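You operate a simulated robot arm through the tools that you are given. There is no shell and no other tool. Be economical: measure what you need, move in short steps, check, and stop when the job is done.

You are at the controls of a simulated robot arm. One attempt, no reset.

## Task
Close down the long table: cover the glaze, wipe the smear, lock the press plate, pad in the drawer.
Fine: shut the drawer. Where these are worked on the way, their far stop is far enough and under half their travel is too little: drawer of the long table. What is to be rubbed or washed off counts as gone when no trace of it is left.
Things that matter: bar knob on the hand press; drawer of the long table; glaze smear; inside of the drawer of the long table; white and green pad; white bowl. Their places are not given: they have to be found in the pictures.

Only the result counts: the job must be done as asked and must still hold three seconds after the hand-in. Knocking over, shifting, dropping, spilling or breaking anything else fails it. Lids that push on must go on centred and level and be pressed home; caps that screw on are set level and turned clockwise until they are tight.

## Robot
A 7-joint arm with a fingered hand, fixed in place. Base frame: the origin is at the foot of the arm, x ahead of it, y to its left, z up. Units: mm, degrees, N and s.
Its first joint turns from -166.0 to 166.0 degrees. Payload 4 kg.
The tool frame sits at the grasp point between the pads (the TCP): z along the fingers, y along the line on which they close. The tips reach 30 mm beyond it. The gripper opens to 104 mm. The gripper's body begins 35 mm behind the TCP. The gripper is a hand of 4 fingers: y runs from the thumb to the fingers, the wrist lies at [-15, -113, -190] in the tool frame, and closing takes about 1.5 s.
Orientation is told as [roll, pitch, yaw] about the base's x, y, z axes, in that order, counted from this pose: with the fingers straight down and the wrist toward the robot, the tool's x, y and z point along [0, 1, 0], [1, 0, 0] and [0, 0, -1] of the base frame.

## Interface
- The arm moves only by the tool apply_moves. Its argument "motion" is a list of rows, each an object (a shift or turn left out is 0, a gripper value left out holds the last) with "offset": the shift along the tool's x, y, z in mm, a list of three; "rotation": the turn, a rotation vector about the tool's x, y, z in degrees, a list of three. In form: [{"offset": [dx, dy, dz], "rotation": [wx, wy, wz]}, ...]. A call has 1 to 20 rows; each row is the pose to reach, as a shift and turn from the pose commanded when the call began, along the tool's axes at that moment. "gripper" is the opening, from 0 (shut) to 1 (fully open), set as the call begins (left out, the last holds). A row lasts 0.2 s, in which the tool goes at most 50 mm and 8.6 degrees; a call with a longer step from one row to the next is refused whole, and so is a gripper value outside its range. A pose out of reach is approached as far as the arm can. The call stops where the force on the tool passes 50 N (or 10 N more than at its start, if that is more) or the arm is blocked; 0.2 s more then pass. Each finger travels about 153 mm/s and halts on what it meets, pressing with about 29 N; the grip force reading is that of the motor and also rises with nothing between the fingers. The clock runs only during rows and for 0.2 s after the last one: add rows that repeat a pose to give the fingers time. The reply holds the time, the measured pose of the TCP, the force on the tool along the base axes, the opening and the grip force, in the units named above and with some noise, with the torque about the TCP (base axes, N m) and any sound that the robot's microphone picked up, and new pictures: "show" is both (left out), scene, wrist or none.
- Cameras (640 x 400 px; columns grow to the right, rows downward): "scene" is fixed at [59.9, -491, 1558.6]; the picture's right is [-0.00, -1.00, 0.00], its down [-0.82, 0.00, -0.57] and it looks along [0.57, -0.00, -0.82] (base axes); focal length 371 px, centre (320, 200). "wrist" rides on the gripper at [61, -92, -130] in the tool frame; the picture's right is [-0.81, 0.27, -0.52], its down [-0.53, -0.71, 0.46] and it looks along [-0.24, 0.64, 0.72] (tool axes); focal length 275 px, centre (320, 200).
- set_fingers(index, middle, ring, thumb_bend, thumb_turn): sets how far each is bent, from 0 (flat) to 100 (curled in); at 30 the hand is open as for a grip, at 70 the pads meet at the TCP. One left out holds its place. A second passes; each finger stops where it meets its share of the squeeze, and holds until it gets a number again. A gripper value or a shape takes the hand back. It gives what a move gives, with no picture; readings hold the bend of each and the force on the fingers (four entries, about 0 where the hand has none), thumb and palm. thumb_turn goes from beside the hand (0) to across from the fingers (100), as for a grip.
- set_grasp(shape): the hand has 4 fingers and takes this shape, open, in about a second: jaw (thumb against the fingers, like two jaws); tri (thumb and two fingers); tip (a fingertip pinch); poke (one finger out to press); point (the index stretched); flat (the hand flat); cup (the hand cupped); fist (a fist). The gripper value then closes the fingers along that shape, each until it touches; the sizes above hold for jaw. It gives what a move gives, with no picture.
- probe_pixels(camera, pixels): for up to 12 pixels [column, row] of the newest picture of that camera ("zoom" is the newest enlarged one), the place [x, y, z] in the base frame of the surface seen there, good to about 3 mm, but the place of the scene camera against the robot may be out by one fixed shift of up to 18 mm in any direction. No time passes.
- inspect(camera, box): a new picture of the part [left, top, right, bottom] of that camera's present view, enlarged. No time passes.
- job_done(): hands the job in; it is judged then, once.

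Keep the steps short. Do not move on a guess: measure, check each grasp and each placing, and mend mistakes. In all there are 80 turns and 200 pictures (those below and enlarged ones count). Leave the gripper open and the arm clear of the work at the hand-in unless told otherwise, and finish with a single line.

The tools are called after ">>>" by a JSON object that holds its "api" and its "payload". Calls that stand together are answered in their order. apply_moves: Moves the arm, as the interface text tells. Its arguments: {"type":"object","properties":{"motion":{"type":"array"},"gripper":{"type":"number"},"show":{"type":"string","enum":["both","scene","wrist","none"]}},"required":["motion"]} The other tools are called the same way: set_grasp (shape) gives the hand a shape; set_fingers (index, middle, ring, thumb_bend, thumb_turn) moves the fingers one by one; probe_pixels (camera, pixels) gives the place of the surface under pixels of a picture; inspect (camera, box) takes an enlarged picture of a part of a camera's view; job_done () hands the job in.

At the start:

```text
time_s: 0.0
eef_pos: [344.3, -389.6, 1219.6]
tool_rot: [0.0, -0.1, 0.0]
ft_force: [0.1, -0.1, 0.0]
torque: [-0.02, -0.02, 0.0]
grip_width: 103.5
grip_force: 0.2
shape: jaw
bend: [30.0, 30.0, 30.0, 30.0, 98.0]
finger forces: [0.0, 0.0, 0.1, 0.0, 0.0, 0.0]
```

scene: 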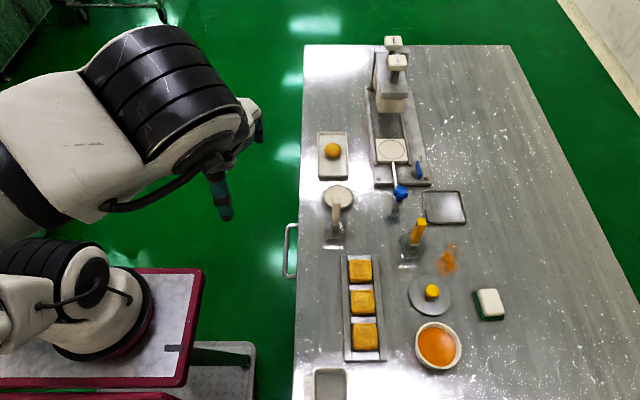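
wrist: 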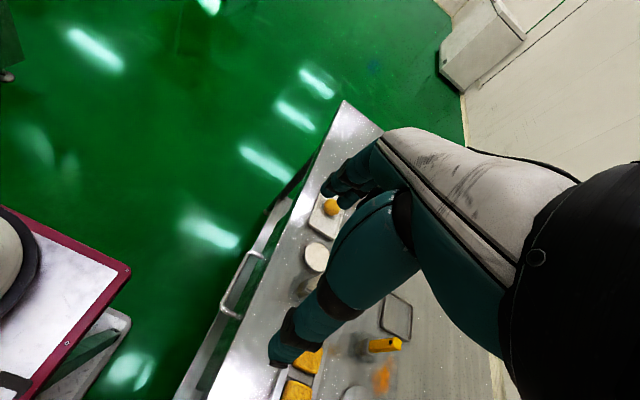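

I'll look closer at the table: first the press at about (400,110), then the bowl, lid, smear and pad near (440,300), and the drawer handle near (290,250).

>>> {"api": "inspect", "payload": {"camera": "scene", "box": [350, 30, 470, 220]}}

>>> {"api": "inspect", "payload": {"camera": "scene", "box": [270, 180, 530, 400]}}

>>> {"api": "probe_pixels", "payload": {"camera": "scene", "pixels": [[437, 347], [432, 291], [415, 297], [447, 261], [489, 302], [290, 250], [401, 192], [392, 150], [396, 61], [394, 41], [330, 385], [500, 250]]}}

```text
2.11 times, centred on (410, 125) of scene
```

zoom: 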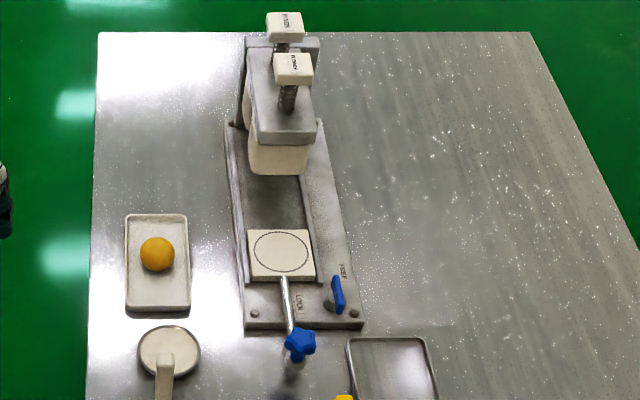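

```text
1.82 times, centred on (400, 290) of scene
```

zoom: 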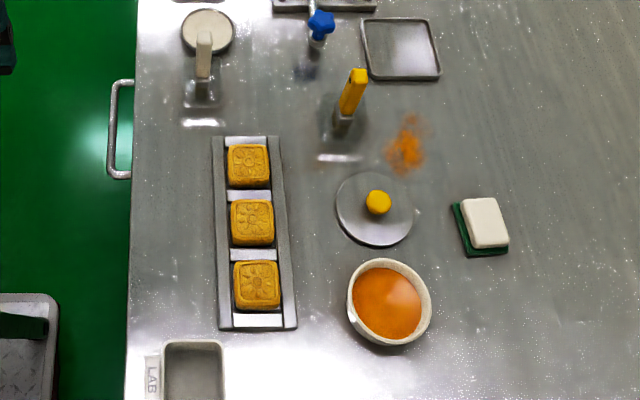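

```text
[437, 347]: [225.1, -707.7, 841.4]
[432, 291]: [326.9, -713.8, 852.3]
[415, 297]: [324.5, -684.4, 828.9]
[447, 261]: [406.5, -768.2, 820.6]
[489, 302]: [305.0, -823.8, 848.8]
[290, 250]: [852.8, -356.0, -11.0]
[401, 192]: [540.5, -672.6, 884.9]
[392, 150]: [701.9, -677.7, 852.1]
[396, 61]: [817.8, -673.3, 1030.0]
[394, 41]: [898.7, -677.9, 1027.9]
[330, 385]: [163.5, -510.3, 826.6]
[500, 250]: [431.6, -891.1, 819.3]
```

The bowl is near (225,-708), the lid near (327,-714), the smear near (406,-768) and the pad near (305,-824). Next I'll zoom in on the bar knob at (418,170), the handle at (290,250) and the pad and lid.

>>> {"api": "inspect", "payload": {"camera": "scene", "box": [380, 140, 444, 200]}}

>>> {"api": "probe_pixels", "payload": {"camera": "zoom", "pixels": [[320, 200], [370, 200], [380, 250], [400, 320], [420, 380], [410, 290], [360, 290], [450, 290], [340, 330], [200, 390]]}}

>>> {"api": "inspect", "payload": {"camera": "scene", "box": [270, 210, 334, 290]}}

>>> {"api": "probe_pixels", "payload": {"camera": "zoom", "pixels": [[200, 100], [220, 90], [205, 200], [205, 300], [220, 340], [260, 350], [290, 200], [300, 350], [270, 80]]}}

>>> {"api": "inspect", "payload": {"camera": "scene", "box": [400, 260, 520, 380]}}

```text
6.67 times, centred on (412, 170) of scene
```

zoom: 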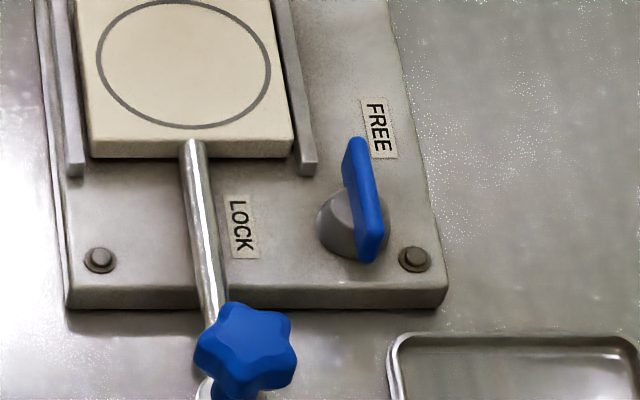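

```text
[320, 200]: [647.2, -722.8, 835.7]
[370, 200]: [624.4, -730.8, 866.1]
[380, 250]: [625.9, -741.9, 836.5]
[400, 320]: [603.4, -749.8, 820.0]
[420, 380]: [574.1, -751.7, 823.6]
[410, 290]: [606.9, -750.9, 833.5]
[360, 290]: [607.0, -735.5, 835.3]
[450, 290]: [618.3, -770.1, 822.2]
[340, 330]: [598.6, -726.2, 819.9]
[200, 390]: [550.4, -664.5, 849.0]
```

```text
5.00 times, centred on (302, 250) of scene
```

zoom: 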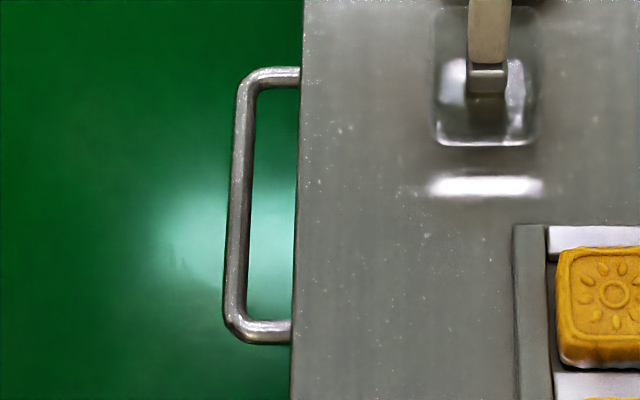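

```text
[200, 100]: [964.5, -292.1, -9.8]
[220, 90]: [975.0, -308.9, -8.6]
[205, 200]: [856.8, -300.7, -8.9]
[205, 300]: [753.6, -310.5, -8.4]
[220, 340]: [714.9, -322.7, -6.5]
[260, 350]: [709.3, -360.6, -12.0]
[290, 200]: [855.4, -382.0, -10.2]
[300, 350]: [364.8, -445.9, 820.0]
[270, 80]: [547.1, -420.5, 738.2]
```

```text
3.33 times, centred on (460, 320) of scene
```

zoom: 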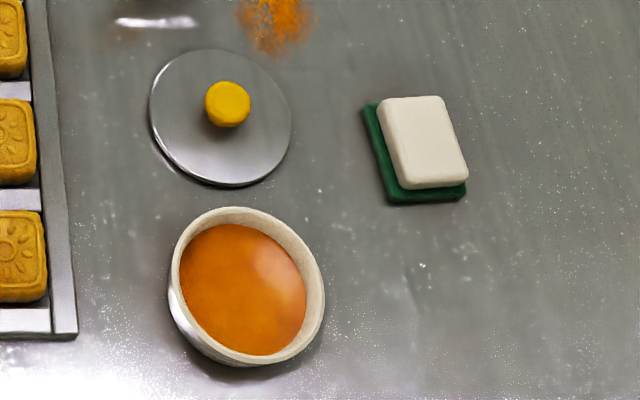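

The floor and table both read about 10 mm low, so the camera's z offset is about +10. Now I'll probe the bowl rim, lid and pad in the current zoom.

>>> {"api": "probe_pixels", "payload": {"camera": "zoom", "pixels": [[228, 95], [228, 110], [152, 115], [288, 115], [215, 55], [225, 183], [245, 212], [178, 290], [318, 285], [245, 360], [245, 300], [420, 140]]}}

>>> {"api": "probe_pixels", "payload": {"camera": "zoom", "pixels": [[385, 103], [440, 100], [396, 185], [462, 178], [366, 106], [392, 202], [464, 192], [270, 20], [250, 5], [300, 40], [265, 50], [290, 5]]}}

>>> {"api": "inspect", "payload": {"camera": "scene", "box": [270, 210, 334, 290]}}

>>> {"api": "probe_pixels", "payload": {"camera": "zoom", "pixels": [[242, 150], [238, 200], [235, 250], [232, 300], [262, 75], [255, 332], [306, 100], [296, 300]]}}

>>> {"api": "inspect", "payload": {"camera": "scene", "box": [400, 155, 436, 185]}}

>>> {"api": "probe_pixels", "payload": {"camera": "zoom", "pixels": [[280, 60], [300, 120], [320, 180], [340, 240], [320, 100], [330, 160], [345, 220], [250, 270], [260, 200], [380, 100], [420, 290]]}}

```text
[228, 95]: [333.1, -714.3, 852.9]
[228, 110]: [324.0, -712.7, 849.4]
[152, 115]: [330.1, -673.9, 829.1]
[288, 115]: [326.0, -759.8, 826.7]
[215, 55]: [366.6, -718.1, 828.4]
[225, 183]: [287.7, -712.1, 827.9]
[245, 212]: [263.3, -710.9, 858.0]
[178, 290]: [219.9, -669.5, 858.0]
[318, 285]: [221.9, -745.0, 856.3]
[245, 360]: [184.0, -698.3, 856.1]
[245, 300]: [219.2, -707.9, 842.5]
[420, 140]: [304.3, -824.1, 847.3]
```

```text
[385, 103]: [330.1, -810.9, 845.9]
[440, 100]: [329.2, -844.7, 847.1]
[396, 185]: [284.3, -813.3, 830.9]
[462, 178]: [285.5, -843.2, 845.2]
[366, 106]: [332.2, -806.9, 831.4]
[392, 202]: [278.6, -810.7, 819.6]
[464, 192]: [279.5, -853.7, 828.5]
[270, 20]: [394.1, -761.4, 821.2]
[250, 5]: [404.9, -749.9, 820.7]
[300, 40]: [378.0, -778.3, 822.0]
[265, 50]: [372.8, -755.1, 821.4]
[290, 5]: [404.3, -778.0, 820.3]
```

```text
5.00 times, centred on (302, 250) of scene
```

zoom: 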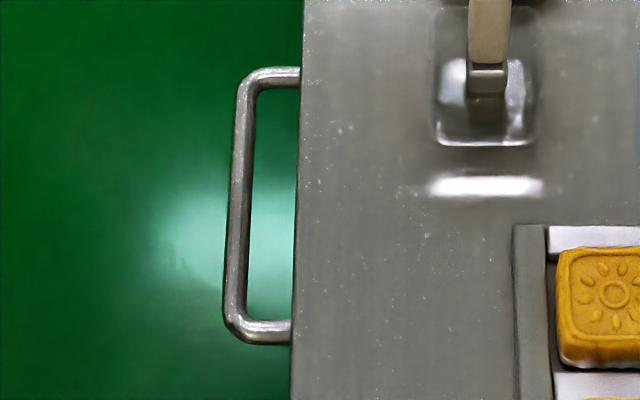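

```text
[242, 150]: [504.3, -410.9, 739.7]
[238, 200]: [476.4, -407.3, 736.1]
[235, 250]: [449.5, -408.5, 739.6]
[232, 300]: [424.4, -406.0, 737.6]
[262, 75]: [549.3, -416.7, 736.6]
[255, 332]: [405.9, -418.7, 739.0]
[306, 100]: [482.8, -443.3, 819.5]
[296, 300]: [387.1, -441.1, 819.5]
```

```text
13.33 times, centred on (418, 170) of scene
```

zoom: 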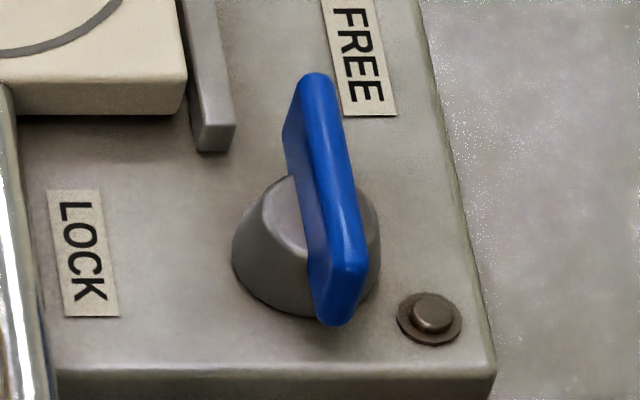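

```text
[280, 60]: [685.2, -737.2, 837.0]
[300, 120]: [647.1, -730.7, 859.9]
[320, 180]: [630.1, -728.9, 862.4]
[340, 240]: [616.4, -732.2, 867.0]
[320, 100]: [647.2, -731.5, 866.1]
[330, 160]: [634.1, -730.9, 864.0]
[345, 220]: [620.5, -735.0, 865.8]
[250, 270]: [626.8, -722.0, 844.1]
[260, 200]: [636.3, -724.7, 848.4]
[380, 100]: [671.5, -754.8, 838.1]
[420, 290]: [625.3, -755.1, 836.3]
```

The bar knob lies along x at about y=-731, pointing to FREE, and LOCK is on the +y side. To get the scene camera's fixed shift, I'll probe matching points through the wrist camera: the ball at (330,207), the white disc at (316,257) and the handle.

>>> {"api": "inspect", "payload": {"camera": "wrist", "box": [200, 160, 440, 400]}}

>>> {"api": "probe_pixels", "payload": {"camera": "wrist", "pixels": [[330, 207], [316, 250], [302, 257], [327, 257], [244, 270], [236, 290], [255, 254], [232, 316], [384, 345], [388, 372], [408, 300], [345, 103]]}}

>>> {"api": "probe_pixels", "payload": {"camera": "scene", "pixels": [[332, 149], [338, 195], [323, 197], [352, 197], [419, 225], [447, 261], [445, 195], [304, 46], [418, 233], [389, 146]]}}

```text
1.67 times, centred on (320, 280) of wrist
```

zoom: 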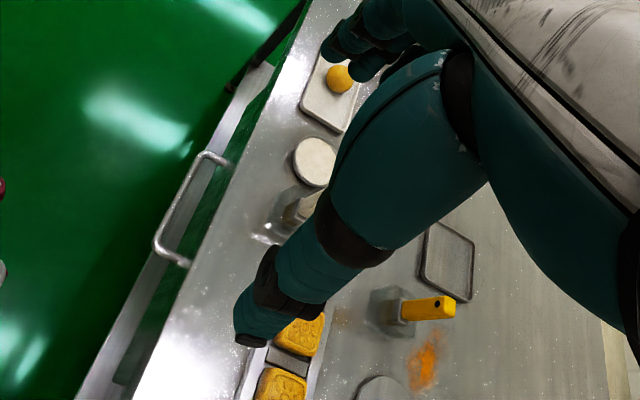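

```text
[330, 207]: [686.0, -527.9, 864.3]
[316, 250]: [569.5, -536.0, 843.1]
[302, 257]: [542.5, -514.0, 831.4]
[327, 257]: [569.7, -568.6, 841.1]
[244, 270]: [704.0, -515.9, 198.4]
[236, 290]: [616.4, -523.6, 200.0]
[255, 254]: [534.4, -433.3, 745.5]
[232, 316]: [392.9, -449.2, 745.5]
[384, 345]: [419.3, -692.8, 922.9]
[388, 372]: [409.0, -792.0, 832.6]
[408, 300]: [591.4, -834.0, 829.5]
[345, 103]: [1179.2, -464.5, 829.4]
```

```text
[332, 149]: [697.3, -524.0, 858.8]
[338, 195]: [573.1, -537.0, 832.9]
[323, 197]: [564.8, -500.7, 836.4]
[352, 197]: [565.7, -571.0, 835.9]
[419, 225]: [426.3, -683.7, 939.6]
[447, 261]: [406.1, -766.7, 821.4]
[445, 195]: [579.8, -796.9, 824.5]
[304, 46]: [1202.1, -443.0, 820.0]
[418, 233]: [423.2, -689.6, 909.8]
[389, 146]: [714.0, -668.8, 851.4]
```

The shift looks like about -13 in x and about -10 in y. I'll refine it using zoom probes of the handle bar, smear and tray.

>>> {"api": "probe_pixels", "payload": {"camera": "zoom", "pixels": [[181, 191], [173, 207], [165, 224], [156, 242], [202, 155], [180, 260], [340, 72], [293, 162], [336, 162], [312, 139], [430, 365], [424, 225]]}}

>>> {"api": "inspect", "payload": {"camera": "scene", "box": [310, 120, 474, 220]}}

>>> {"api": "probe_pixels", "payload": {"camera": "zoom", "pixels": [[88, 117], [110, 255], [52, 285], [170, 290], [450, 283], [570, 278], [590, 395]]}}

```text
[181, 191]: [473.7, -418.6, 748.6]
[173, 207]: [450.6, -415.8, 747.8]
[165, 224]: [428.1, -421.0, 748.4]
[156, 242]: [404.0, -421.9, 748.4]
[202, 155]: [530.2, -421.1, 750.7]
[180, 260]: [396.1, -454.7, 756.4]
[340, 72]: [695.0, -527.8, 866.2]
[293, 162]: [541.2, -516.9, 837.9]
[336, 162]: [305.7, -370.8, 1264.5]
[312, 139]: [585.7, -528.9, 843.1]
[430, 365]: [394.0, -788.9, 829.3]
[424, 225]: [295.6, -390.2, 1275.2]
```

```text
3.90 times, centred on (392, 170) of scene
```

zoom: 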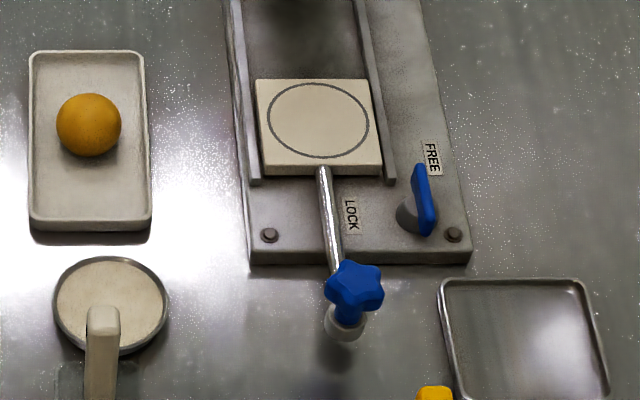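

```text
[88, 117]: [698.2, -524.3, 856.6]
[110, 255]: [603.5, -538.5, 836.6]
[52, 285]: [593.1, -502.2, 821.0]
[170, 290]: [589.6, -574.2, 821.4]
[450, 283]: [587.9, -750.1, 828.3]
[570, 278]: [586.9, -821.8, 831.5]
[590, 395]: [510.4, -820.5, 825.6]
```

The wrist camera puts the handle bar at y≈-419, z≈748, x≈395–535, and the table edge near y≈-454. I'll turn the hand so the fingers close along y, and bring it down in front of the table edge, high above the handle.

>>> {"api": "apply_moves", "payload": {"motion": [{"offset": [2.5, 11, 20], "rotation": [0, 0, 8.2]}, {"offset": [5, 22, 40], "rotation": [0, 0, 16.4]}, {"offset": [8, 33, 60], "rotation": [0, 0, 24.5]}, {"offset": [11, 44, 80], "rotation": [0, 0, 32.7]}, {"offset": [14, 55, 100], "rotation": [0, 0, 40.9]}, {"offset": [16, 66, 120], "rotation": [0, 0, 49.1]}, {"offset": [19, 77, 140], "rotation": [0, 0, 57.3]}, {"offset": [22, 88, 160], "rotation": [0, 0, 65.5]}, {"offset": [25, 99, 180], "rotation": [0, 0, 73.6]}, {"offset": [28, 110, 200], "rotation": [0, 0, 81.8]}, {"offset": [30, 121, 220], "rotation": [0, 0, 90]}]}}

```text
time_s: 2.4
eef_pos: [484.2, -379.8, 1017.7]
tool_rot: [-0.1, 0.1, -90.1]
ft_force: [-0.5, -0.6, -0.3]
torque: [-0.04, 0.03, 0.01]
grip_width: 104.0
grip_force: 0.0
shape: jaw
bend: [30.0, 30.0, 30.0, 30.0, 98.0]
finger forces: [0.1, 0.0, 0.0, 0.0, 0.0, 0.0]
out of reach, approached as far as the arm can: row 7, 8, 9, 10, 11
```

scene: 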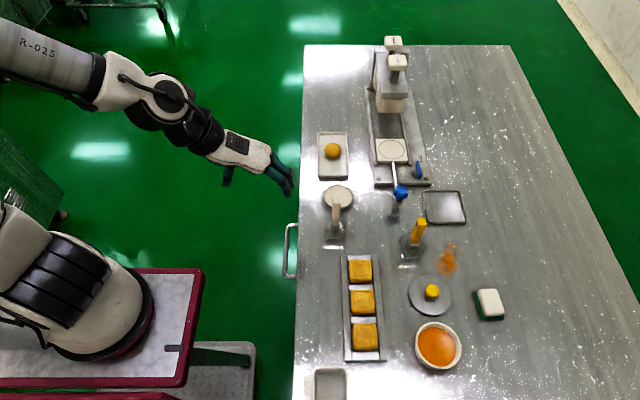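
wrist: 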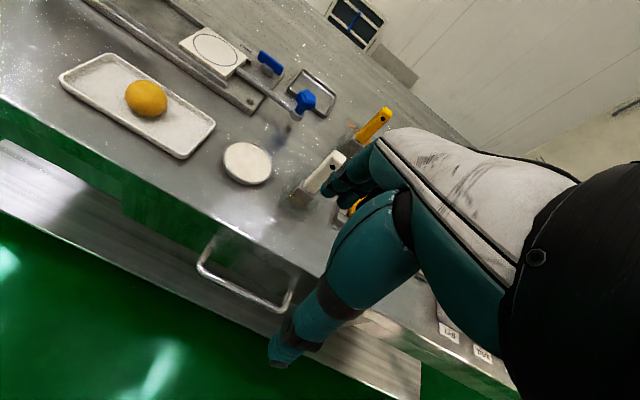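

The reach is limited close in, at least with the wrist toward the robot. I'll test whether yawing further to about -120 and leaning the hand 30° lets it get lower in front of the handle.

>>> {"api": "apply_moves", "payload": {"motion": [{"offset": [0, 0, 15], "rotation": [-4.9, 1.3, 4.9]}, {"offset": [0, 0, 30], "rotation": [-9.8, 2.6, 9.8]}, {"offset": [0, 0, 45], "rotation": [-14.7, 3.9, 14.7]}, {"offset": [0, 0, 60], "rotation": [-19.5, 5.2, 19.5]}, {"offset": [0, 0, 75], "rotation": [-24.4, 6.5, 24.4]}, {"offset": [0, 0, 90], "rotation": [-29.3, 7.85, 29.3]}, {"offset": [0, 0, 118], "rotation": [-29.3, 7.85, 29.3]}]}}

```text
time_s: 4.0
eef_pos: [515.2, -391.2, 899.2]
tool_rot: [16.2, -25.7, -124.0]
ft_force: [0.7, -0.2, 0.4]
torque: [-0.03, 0.03, -0.01]
grip_width: 103.8
grip_force: 0.0
shape: jaw
bend: [30.0, 30.0, 30.0, 30.0, 98.0]
finger forces: [0.1, 0.1, 0.0, 0.1, 0.0, 0.0]
out of reach, approached as far as the arm can: row 1, 2, 3, 4, 5, 6, 7
```

scene: 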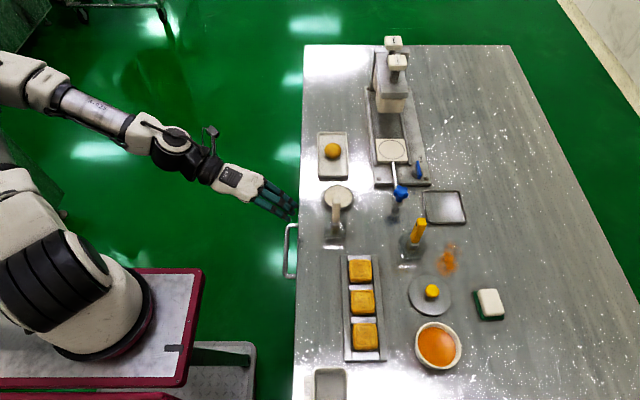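
wrist: 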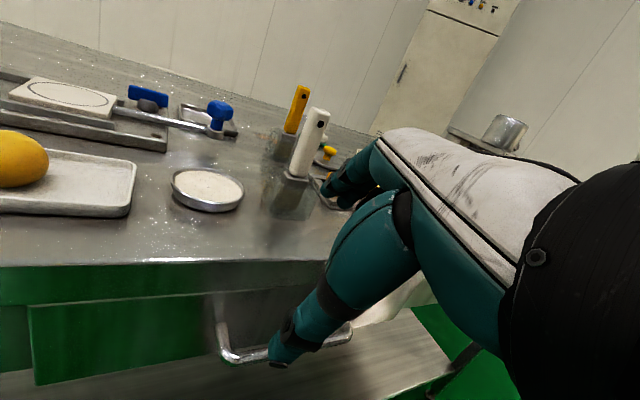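

The hand tilts fine but can't get closer in. With the wrist toward +x (yaw 180) there is more room to pull, so I'll turn the hand that way, vertical and above the handle.

>>> {"api": "apply_moves", "payload": {"motion": [{"offset": [0.8, 5, -6], "rotation": [1.96, -3.4, 7.3]}, {"offset": [1.5, 10, -12], "rotation": [3.9, -6.8, 14.6]}, {"offset": [2.3, 15, -18], "rotation": [5.9, -10.2, 22]}, {"offset": [3.1, 20, -24], "rotation": [7.85, -13.6, 29.3]}, {"offset": [3.9, 25, -30], "rotation": [9.8, -17, 36.6]}, {"offset": [4.6, 30, -36], "rotation": [11.8, -20.4, 44]}, {"offset": [5.4, 35, -42], "rotation": [13.7, -23.8, 51.3]}, {"offset": [6.2, 41, -48], "rotation": [15.7, -27.2, 58.6]}], "show": "none"}}

>>> {"api": "set_grasp", "payload": {"shape": "point"}}

>>> {"api": "apply_moves", "payload": {"motion": [{"offset": [0, 0, 0]}]}}

```text
time_s: 5.8
eef_pos: [501.7, -396.8, 958.9]
tool_rot: [-0.1, 0.0, 179.9]
ft_force: [-0.2, 1.1, 0.5]
torque: [-0.03, -0.01, -0.04]
grip_width: 103.6
grip_force: 0.1
shape: jaw
bend: [30.0, 30.0, 30.0, 30.0, 98.0]
finger forces: [0.1, 0.1, 0.1, 0.1, 0.0, 0.0]
```

```text
time_s: 6.7
eef_pos: [501.5, -398.6, 957.8]
tool_rot: [-0.1, 0.0, 179.9]
ft_force: [0.3, -0.4, 0.8]
torque: [-0.03, -0.03, 0.01]
grip_width: 95.6
grip_force: 0.0
shape: point
bend: [20.0, 100.0, 100.0, 98.0, 88.0]
finger forces: [0.0, 0.0, 0.0, 0.0, 0.0, 0.1]
```

```text
time_s: 7.1
eef_pos: [501.9, -398.7, 958.2]
tool_rot: [0.0, -0.1, 180.0]
ft_force: [0.4, -0.2, -0.2]
torque: [0.02, -0.02, 0.03]
grip_width: 95.9
grip_force: 0.1
shape: point
bend: [20.0, 100.0, 100.0, 98.0, 88.0]
finger forces: [0.0, 0.0, 0.0, 0.0, 0.0, 0.0]
```

scene: 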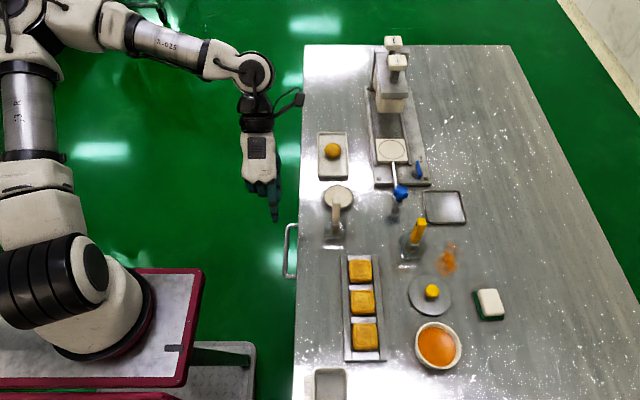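
wrist: 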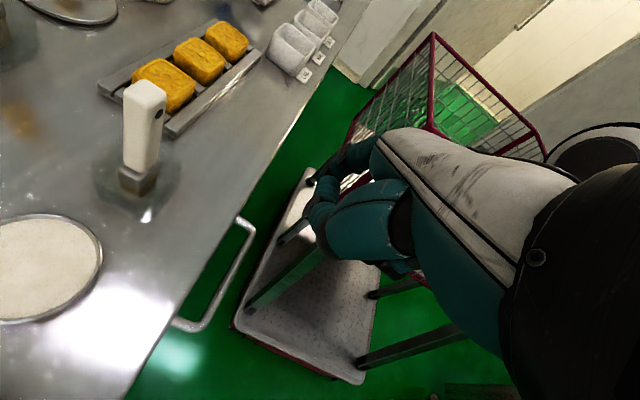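

The arm reaches comfortably this way, and the index finger is on the table side, seen at (275,213) in the scene. I'll zoom in, measure the fingertip, and re-measure the handle through the wrist camera.

>>> {"api": "inspect", "payload": {"camera": "scene", "box": [230, 130, 310, 230]}}

>>> {"api": "probe_pixels", "payload": {"camera": "scene", "pixels": [[275, 219], [275, 213], [274, 205], [273, 195], [272, 186], [259, 190], [249, 185]]}}

>>> {"api": "inspect", "payload": {"camera": "wrist", "box": [140, 200, 300, 340]}}

>>> {"api": "probe_pixels", "payload": {"camera": "wrist", "pixels": [[250, 229], [243, 245], [232, 268], [220, 292], [208, 315], [180, 324], [217, 265], [180, 315]]}}

```text
4.00 times, centred on (270, 180) of scene
```

zoom: 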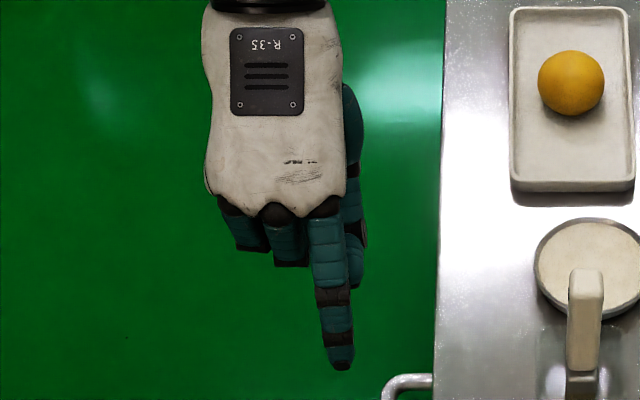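

```text
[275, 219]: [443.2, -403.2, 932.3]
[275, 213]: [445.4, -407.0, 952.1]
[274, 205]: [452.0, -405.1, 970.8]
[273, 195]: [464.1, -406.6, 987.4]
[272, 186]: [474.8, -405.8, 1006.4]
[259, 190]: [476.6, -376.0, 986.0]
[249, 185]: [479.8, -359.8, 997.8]
```

```text
2.86 times, centred on (220, 270) of wrist
```

zoom: 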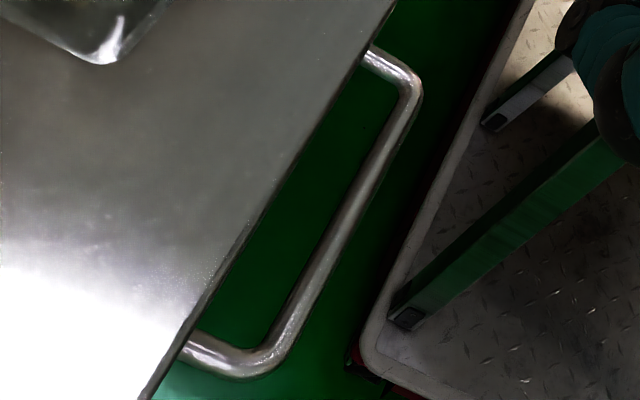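

```text
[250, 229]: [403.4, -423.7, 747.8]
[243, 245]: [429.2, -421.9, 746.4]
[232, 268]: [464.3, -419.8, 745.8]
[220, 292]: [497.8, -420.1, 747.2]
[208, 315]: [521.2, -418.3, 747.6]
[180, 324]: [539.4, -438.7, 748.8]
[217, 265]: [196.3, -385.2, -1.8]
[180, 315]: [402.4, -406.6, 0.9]
```

In the tool frame the fingertip is at about [18, 70, 25]. I'll bend the index a bit more, tilt the hand 25° so the palm leans away from the table, and hover over the gap between the bar (y≈-420) and the table front (≈-453).

>>> {"api": "set_fingers", "payload": {"index": 35}}

>>> {"api": "apply_moves", "payload": {"motion": [{"offset": [3, -3, 26], "rotation": [0, 5, 0]}, {"offset": [5, -5, 52], "rotation": [0, 10, 0]}, {"offset": [8, -8, 78], "rotation": [0, 15, 0]}, {"offset": [11, -10, 104], "rotation": [0, 20, 0]}, {"offset": [13, -13, 128], "rotation": [0, 25, 0]}]}}

>>> {"api": "inspect", "payload": {"camera": "scene", "box": [220, 160, 340, 290]}}

>>> {"api": "inspect", "payload": {"camera": "wrist", "box": [160, 80, 420, 320]}}

```text
time_s: 8.1
eef_pos: [501.3, -398.2, 958.7]
tool_rot: [0.0, 0.1, 179.9]
ft_force: [0.2, 0.8, -0.9]
torque: [-0.01, 0.0, 0.01]
grip_width: 24.9
grip_force: 0.0
shape: fingers
bend: [35.0, 100.0, 100.0, 98.0, 88.0]
finger forces: [0.0, 0.0, 0.1, 0.0, 0.1, 0.0]
```

```text
time_s: 9.3
eef_pos: [517.9, -411.2, 829.2]
tool_rot: [25.2, 0.0, 179.8]
ft_force: [-1.4, -1.0, 0.3]
torque: [-0.02, 0.02, 0.0]
grip_width: 25.1
grip_force: 0.0
shape: fingers
bend: [35.0, 100.0, 100.0, 98.0, 88.0]
finger forces: [0.1, 0.1, 0.0, 0.0, 0.1, 0.1]
```

scene: 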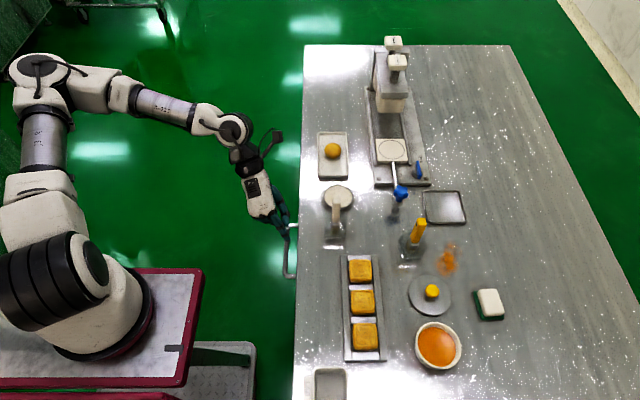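
wrist: 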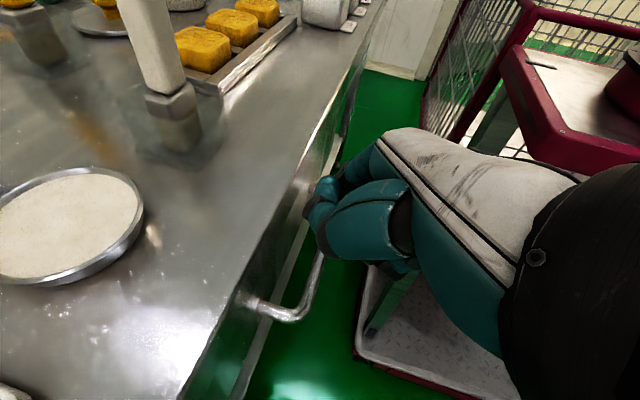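

```text
3.08 times, centred on (280, 225) of scene
```

zoom: 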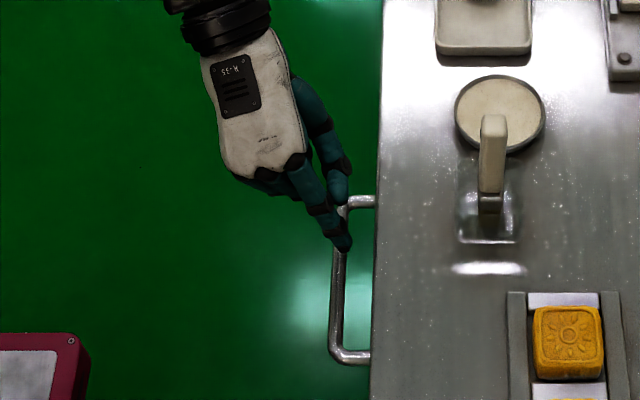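

```text
1.67 times, centred on (290, 200) of wrist
```

zoom: 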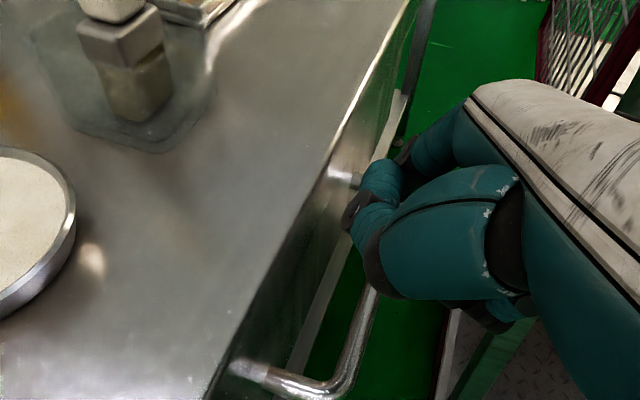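

I need to see where the index tip and thumb sit now, so I'll probe them in the scene picture: index tip at about (284,232), thumb tip at about (286,217).

>>> {"api": "inspect", "payload": {"camera": "scene", "box": [250, 190, 310, 240]}}

>>> {"api": "probe_pixels", "payload": {"camera": "scene", "pixels": [[286, 232], [284, 230], [284, 226], [281, 220], [285, 219], [286, 215], [285, 210], [282, 200], [272, 210], [265, 219]]}}

```text
8.00 times, centred on (280, 215) of scene
```

zoom: 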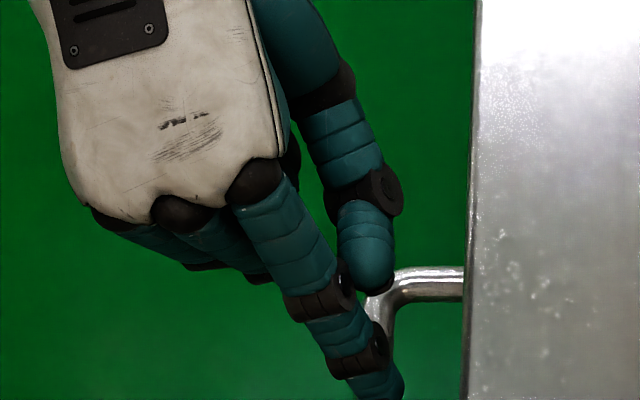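

```text
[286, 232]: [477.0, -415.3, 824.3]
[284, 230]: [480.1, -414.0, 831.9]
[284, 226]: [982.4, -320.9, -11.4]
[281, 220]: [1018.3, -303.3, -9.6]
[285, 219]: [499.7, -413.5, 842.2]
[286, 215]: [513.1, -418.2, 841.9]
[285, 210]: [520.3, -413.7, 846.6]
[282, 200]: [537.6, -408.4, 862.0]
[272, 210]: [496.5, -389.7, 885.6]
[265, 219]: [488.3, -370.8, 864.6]
```

>>> {"api": "inspect", "payload": {"camera": "scene", "box": [260, 210, 320, 260]}}

>>> {"api": "probe_pixels", "payload": {"camera": "zoom", "pixels": [[285, 200], [300, 235], [305, 247], [310, 225], [270, 170], [205, 100], [215, 120], [290, 225]]}}

```text
8.00 times, centred on (290, 235) of scene
```

zoom: 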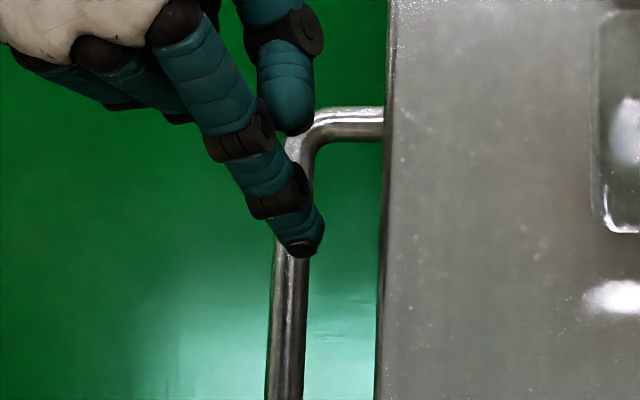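

```text
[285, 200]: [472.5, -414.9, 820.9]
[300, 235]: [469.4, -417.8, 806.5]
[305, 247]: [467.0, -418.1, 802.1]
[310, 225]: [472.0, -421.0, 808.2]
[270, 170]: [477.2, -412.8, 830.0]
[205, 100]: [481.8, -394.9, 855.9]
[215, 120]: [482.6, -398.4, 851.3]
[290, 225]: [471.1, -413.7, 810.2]
```

In the scene frame the index tip is at y≈-418 and the bar centre at y≈-408. The gap runs from -414 to -442. I'll shift 14 mm toward the table, then go 76 mm straight down so the finger drops behind the bar.

>>> {"api": "apply_moves", "payload": {"motion": [{"offset": [12.7, 0, 5.9]}, {"offset": [4.6, 0, 23]}, {"offset": [-3.4, 0, 40.4]}, {"offset": [-11.5, 0, 57.6]}, {"offset": [-19.5, 0, 74.8]}]}}

>>> {"api": "inspect", "payload": {"camera": "scene", "box": [260, 210, 320, 260]}}

>>> {"api": "inspect", "payload": {"camera": "wrist", "box": [200, 120, 400, 320]}}

```text
time_s: 10.5
eef_pos: [514.4, -426.3, 755.5]
tool_rot: [25.0, 0.0, 180.0]
ft_force: [-0.1, 0.3, 0.6]
torque: [0.04, -0.01, -0.06]
grip_width: 25.0
grip_force: 0.1
shape: fingers
bend: [35.0, 100.0, 100.0, 98.0, 88.0]
finger forces: [0.0, 0.0, 0.0, 0.0, 0.1, 0.1]
```

scene: 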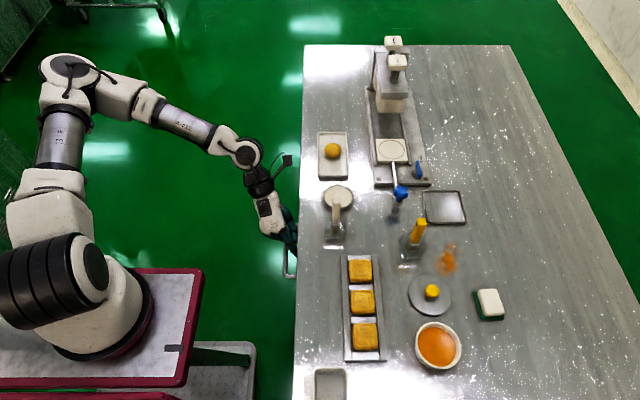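
wrist: 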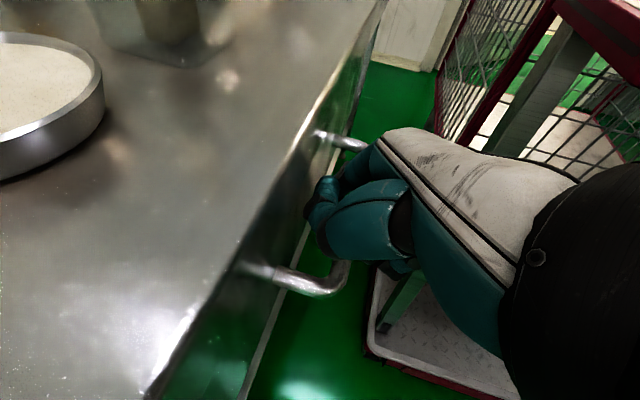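

```text
8.00 times, centred on (290, 235) of scene
```

zoom: 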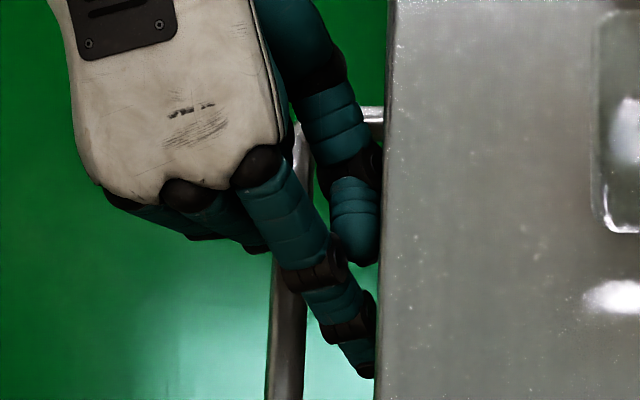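

```text
2.00 times, centred on (300, 220) of wrist
```

zoom: 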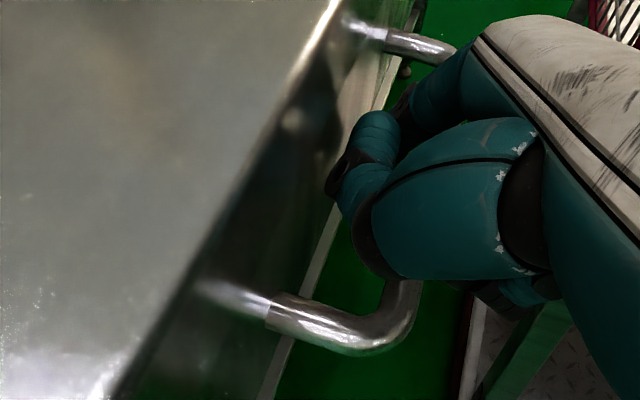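

The finger is in the gap beside the bar. I'll drop 8 mm more and pull +y 40 mm in small steps, watching the forces.

>>> {"api": "apply_moves", "payload": {"motion": [{"offset": [-3.4, 0, 7.2]}, {"offset": [-12.5, 0, 3]}, {"offset": [-21.5, 0, -1.2]}, {"offset": [-30.6, 0, -5.4]}, {"offset": [-39.6, 0, -9.7]}]}}

>>> {"api": "inspect", "payload": {"camera": "scene", "box": [240, 190, 320, 260]}}

```text
time_s: 11.7
eef_pos: [515.6, -386.5, 744.2]
tool_rot: [25.0, 0.1, 179.9]
ft_force: [0.3, -0.2, 2.5]
torque: [-0.04, 0.07, 0.01]
grip_width: 24.8
grip_force: 0.9
shape: fingers
bend: [35.0, 100.0, 100.0, 98.0, 88.0]
finger forces: [1.4, 1.1, 0.0, 0.0, 0.0, 0.1]
```

scene: 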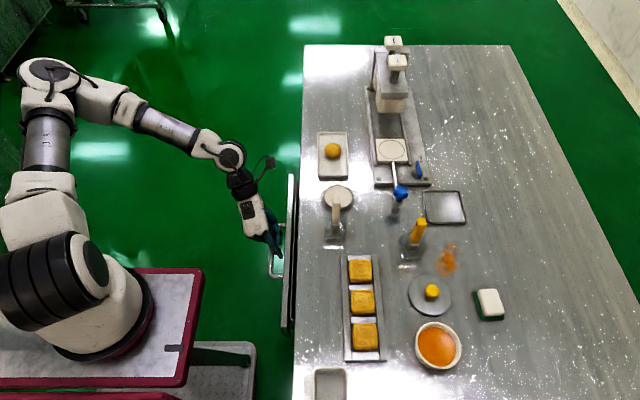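
wrist: 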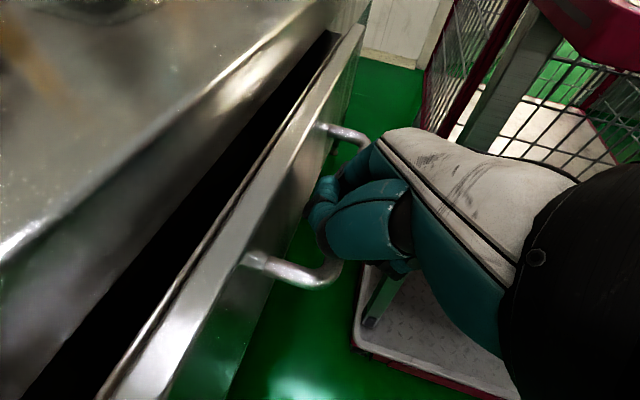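

```text
5.71 times, centred on (280, 225) of scene
```

zoom: 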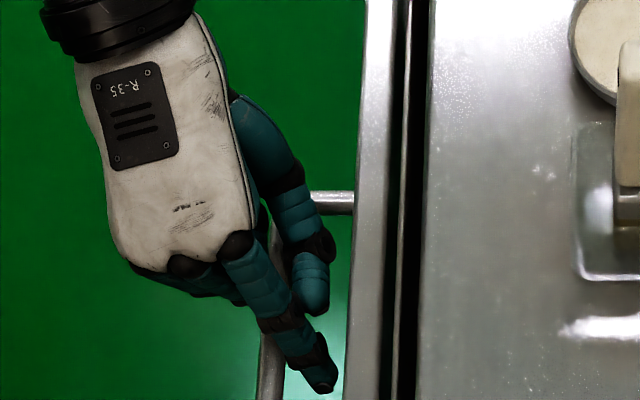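

The drawer follows with almost no force. I'll keep pulling, 160 mm more.

>>> {"api": "apply_moves", "payload": {"motion": [{"offset": [-18.1, 0, -8.45]}, {"offset": [-36.2, 0, -16.9]}, {"offset": [-54.4, 0, -25.4]}, {"offset": [-72.5, 0, -33.8]}, {"offset": [-90.6, 0, -42.3]}, {"offset": [-108.7, 0, -50.7]}, {"offset": [-126.8, 0, -59.2]}, {"offset": [-145, 0, -67.6]}]}}

```text
time_s: 13.5
eef_pos: [515.9, -224.7, 745.0]
tool_rot: [24.9, 0.0, 180.0]
ft_force: [-1.2, 0.6, 1.1]
torque: [0.0, 0.06, 0.02]
grip_width: 24.9
grip_force: 1.0
shape: fingers
bend: [35.0, 100.0, 100.0, 98.0, 88.0]
finger forces: [0.9, 1.5, 0.0, 0.0, 0.0, 0.0]
```

scene: 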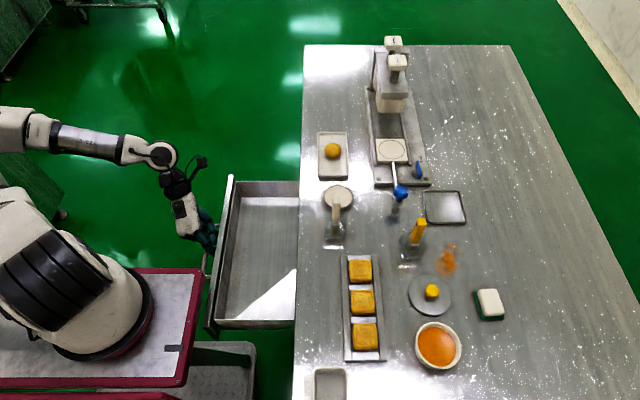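
wrist: 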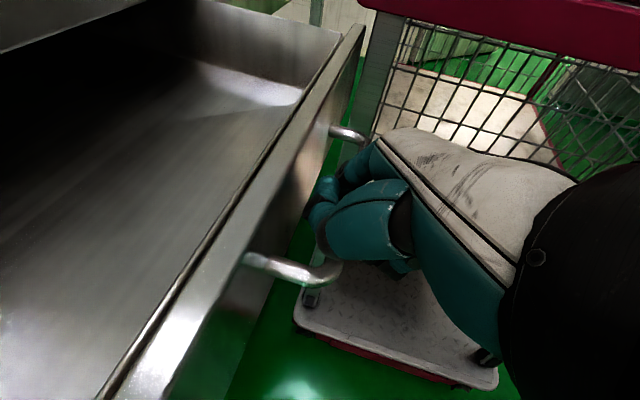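

The drawer is about 190 mm out. Before pulling further I'll check the red cart's height and edge near (190,280), and the drawer's position.

>>> {"api": "probe_pixels", "payload": {"camera": "scene", "pixels": [[200, 272], [190, 300], [150, 280], [222, 230], [212, 320], [228, 180], [260, 280], [295, 190], [245, 300], [204, 275]]}}

>>> {"api": "inspect", "payload": {"camera": "scene", "box": [150, 190, 250, 350]}}

```text
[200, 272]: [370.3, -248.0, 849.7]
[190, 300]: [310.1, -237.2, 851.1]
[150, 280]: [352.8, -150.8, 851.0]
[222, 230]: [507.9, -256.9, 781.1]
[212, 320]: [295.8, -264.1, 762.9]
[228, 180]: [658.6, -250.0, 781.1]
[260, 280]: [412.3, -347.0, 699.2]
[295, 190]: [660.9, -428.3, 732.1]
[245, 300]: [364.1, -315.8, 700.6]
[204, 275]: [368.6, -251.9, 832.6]
```

```text
2.50 times, centred on (200, 270) of scene
```

zoom: 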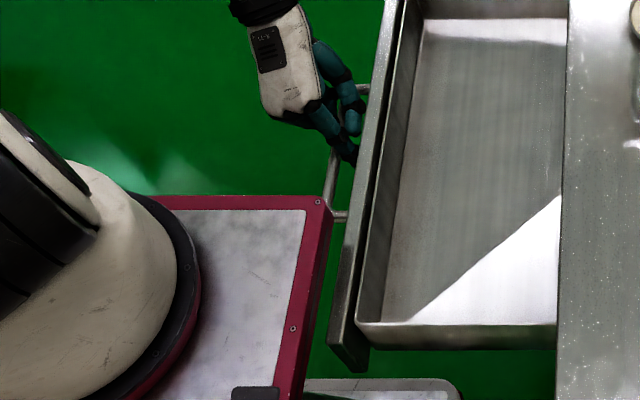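

The drawer front top is at z≈781, below the stand's top (851), and the drawer floor is at z≈700. I'll pull gently another 60 mm in 10 mm rows, looking for the end stop.

>>> {"api": "apply_moves", "payload": {"motion": [{"offset": [-9.06, 0, -4.2]}, {"offset": [-18.1, 0, -8.45]}, {"offset": [-27.2, 0, -12.7]}, {"offset": [-36.2, 0, -16.9]}, {"offset": [-45.3, 0, -21.1]}, {"offset": [-54.4, 0, -25.4]}]}}

```text
time_s: 14.9
eef_pos: [515.8, -163.1, 745.4]
tool_rot: [25.1, 0.0, 179.9]
ft_force: [-0.9, 0.7, 0.0]
torque: [0.0, 0.02, -0.01]
grip_width: 25.0
grip_force: 1.0
shape: fingers
bend: [35.0, 100.0, 100.0, 98.0, 88.0]
finger forces: [0.5, 0.4, 0.0, 0.0, 0.0, 0.0]
```

scene: 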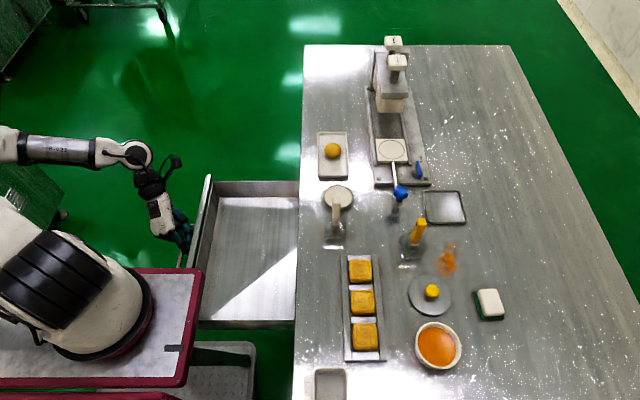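
wrist: 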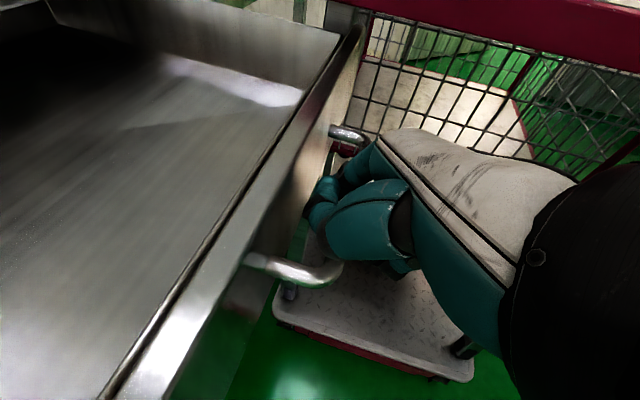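

No stop yet, and still almost no force. I'll pull another 60 mm the same way.

>>> {"api": "apply_moves", "payload": {"motion": [{"offset": [-9.06, 0, -4.2]}, {"offset": [-18.1, 0, -8.45]}, {"offset": [-27.2, 0, -12.7]}, {"offset": [-36.2, 0, -16.9]}, {"offset": [-45.3, 0, -21.1]}, {"offset": [-54.4, 0, -25.4]}]}}

```text
time_s: 16.3
eef_pos: [516.7, -107.1, 745.4]
tool_rot: [25.1, 0.0, 180.0]
ft_force: [0.9, -24.6, -4.0]
torque: [0.0, -0.13, 1.2]
grip_width: 22.6
grip_force: 10.4
shape: fingers
bend: [34.0, 100.0, 100.0, 98.0, 87.0]
finger forces: [21.2, 0.1, 0.1, 0.0, 0.0, 0.0]
```

scene: 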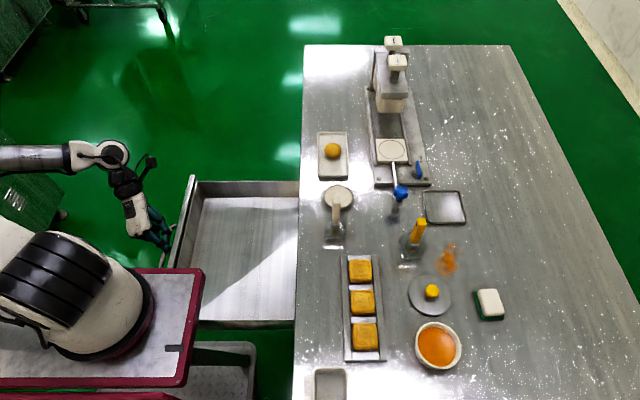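
wrist: 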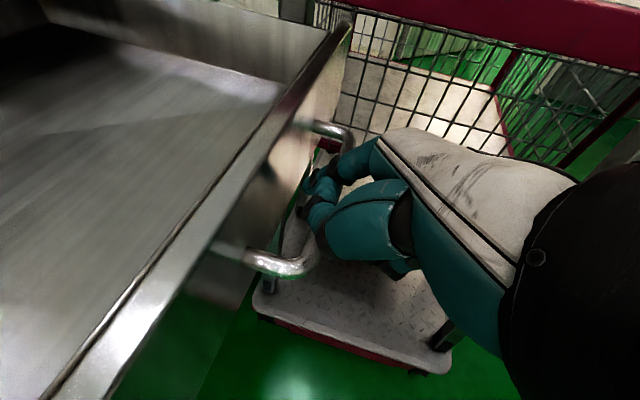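

That is the far stop (25 N). I'll ease the finger 8 mm off the bar and rise straight up 225 mm.

>>> {"api": "apply_moves", "payload": {"motion": [{"offset": [7.2, 0, 3.4]}, {"offset": [26.2, 0, -37.4]}, {"offset": [45.3, 0, -78.2]}, {"offset": [64.3, 0, -118.9]}, {"offset": [83.3, 0, -159.7]}, {"offset": [102.4, 0, -200.5]}], "show": "none"}}

>>> {"api": "set_grasp", "payload": {"shape": "jaw"}}

```text
time_s: 17.7
eef_pos: [515.6, -113.5, 971.9]
tool_rot: [25.0, 0.0, 179.9]
ft_force: [0.1, 0.9, -0.2]
torque: [0.0, -0.02, 0.02]
grip_width: 25.0
grip_force: 0.2
shape: fingers
bend: [35.0, 100.0, 100.0, 98.0, 88.0]
finger forces: [0.0, 0.0, 0.1, 0.0, 0.1, 0.0]
```

```text
time_s: 18.6
eef_pos: [514.2, -114.1, 971.3]
tool_rot: [25.0, 0.0, 180.0]
ft_force: [-0.1, 0.5, 0.2]
torque: [0.0, -0.01, 0.03]
grip_width: 103.5
grip_force: 0.0
shape: jaw
bend: [30.0, 30.0, 30.0, 30.0, 97.0]
finger forces: [0.1, 0.0, 0.0, 0.1, 0.0, 0.1]
```

The hand is open and clear. I'll straighten it and rise, then swing over to the pad at about (295,-840) while yawing back to the default direction.

>>> {"api": "apply_moves", "payload": {"motion": [{"offset": [38, 0, -2.5], "rotation": [0, -4.2, 0]}, {"offset": [76, 0, -5], "rotation": [0, -8.3, 0]}, {"offset": [114, 0, -7.5], "rotation": [0, -12.5, 0]}, {"offset": [152, 0, -10], "rotation": [0, -16.7, 0]}, {"offset": [190, 0, -12.5], "rotation": [0, -20.8, 0]}, {"offset": [228, 0, -15], "rotation": [0, -25, 0]}], "show": "none"}}

>>> {"api": "apply_moves", "payload": {"motion": [{"offset": [24, 11, 0], "rotation": [0, 0, -8.5]}, {"offset": [48, 22, 0], "rotation": [0, 0, -17]}, {"offset": [71, 33, 0], "rotation": [0, 0, -25.5]}, {"offset": [95, 44, 0], "rotation": [0, 0, -34]}, {"offset": [119, 55, 0], "rotation": [0, 0, -42.5]}, {"offset": [143, 66, 0], "rotation": [0, 0, -51]}, {"offset": [167, 77, 0], "rotation": [0, 0, -59.5]}, {"offset": [190, 88, 0], "rotation": [0, 0, -68]}, {"offset": [214, 99, 0], "rotation": [0, 0, -76.5]}, {"offset": [238, 110, 0], "rotation": [0, 0, -85]}, {"offset": [262, 121, 0], "rotation": [0, 0, -93.5]}, {"offset": [286, 132, 0], "rotation": [0, 0, -102]}, {"offset": [309, 143, 0], "rotation": [0, 0, -110.5]}, {"offset": [333, 154, 0], "rotation": [0, 0, -119]}, {"offset": [357, 165, 0], "rotation": [0, 0, -127.5]}, {"offset": [381, 176, 0], "rotation": [0, 0, -136]}, {"offset": [405, 187, 0], "rotation": [0, 0, -144.5]}, {"offset": [428, 198, 0], "rotation": [0, 0, -153]}, {"offset": [452, 209, 0], "rotation": [0, 0, -161.5]}, {"offset": [476, 220, 0], "rotation": [0, 0, -170]}], "show": "none"}}

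>>> {"api": "apply_moves", "payload": {"motion": [{"offset": [0, 0, 0], "rotation": [0, 0, -5]}, {"offset": [0, 0, 0], "rotation": [0, 0, -10]}]}}

```text
time_s: 20.0
eef_pos: [517.4, -313.8, 1081.8]
tool_rot: [-0.1, 0.0, -180.0]
ft_force: [0.4, 0.9, 0.9]
torque: [-0.03, -0.01, -0.02]
grip_width: 104.0
grip_force: 0.1
shape: jaw
bend: [30.0, 30.0, 30.0, 30.0, 97.0]
finger forces: [0.0, 0.0, 0.0, 0.1, 0.0, 0.0]
```

```text
time_s: 24.2
eef_pos: [295.3, -789.8, 1082.0]
tool_rot: [0.0, 0.1, -9.9]
ft_force: [-0.8, -0.1, 0.2]
torque: [0.02, 0.0, 0.0]
grip_width: 103.6
grip_force: 0.0
shape: jaw
bend: [30.0, 30.0, 30.0, 30.0, 98.0]
finger forces: [0.1, 0.0, 0.0, 0.0, 0.0, 0.1]
```

```text
time_s: 24.8
eef_pos: [294.3, -789.4, 1080.4]
tool_rot: [0.1, 0.1, -0.1]
ft_force: [-0.6, 0.0, 0.1]
torque: [-0.02, 0.01, -0.02]
grip_width: 104.1
grip_force: 0.0
shape: jaw
bend: [30.0, 30.0, 30.0, 30.0, 98.0]
finger forces: [0.1, 0.1, 0.0, 0.1, 0.0, 0.0]
```

scene: 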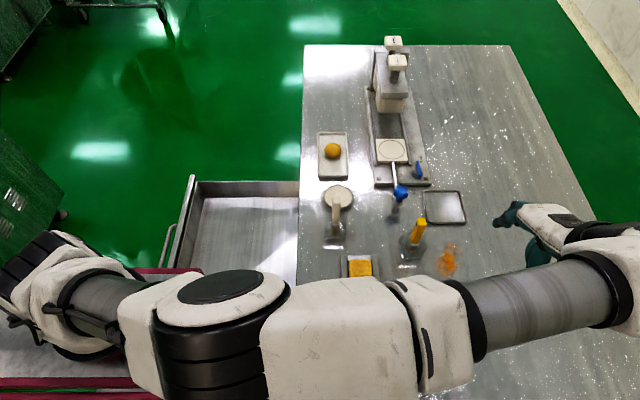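
wrist: 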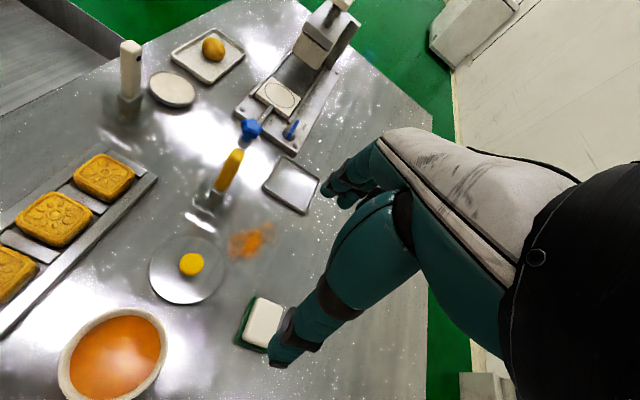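

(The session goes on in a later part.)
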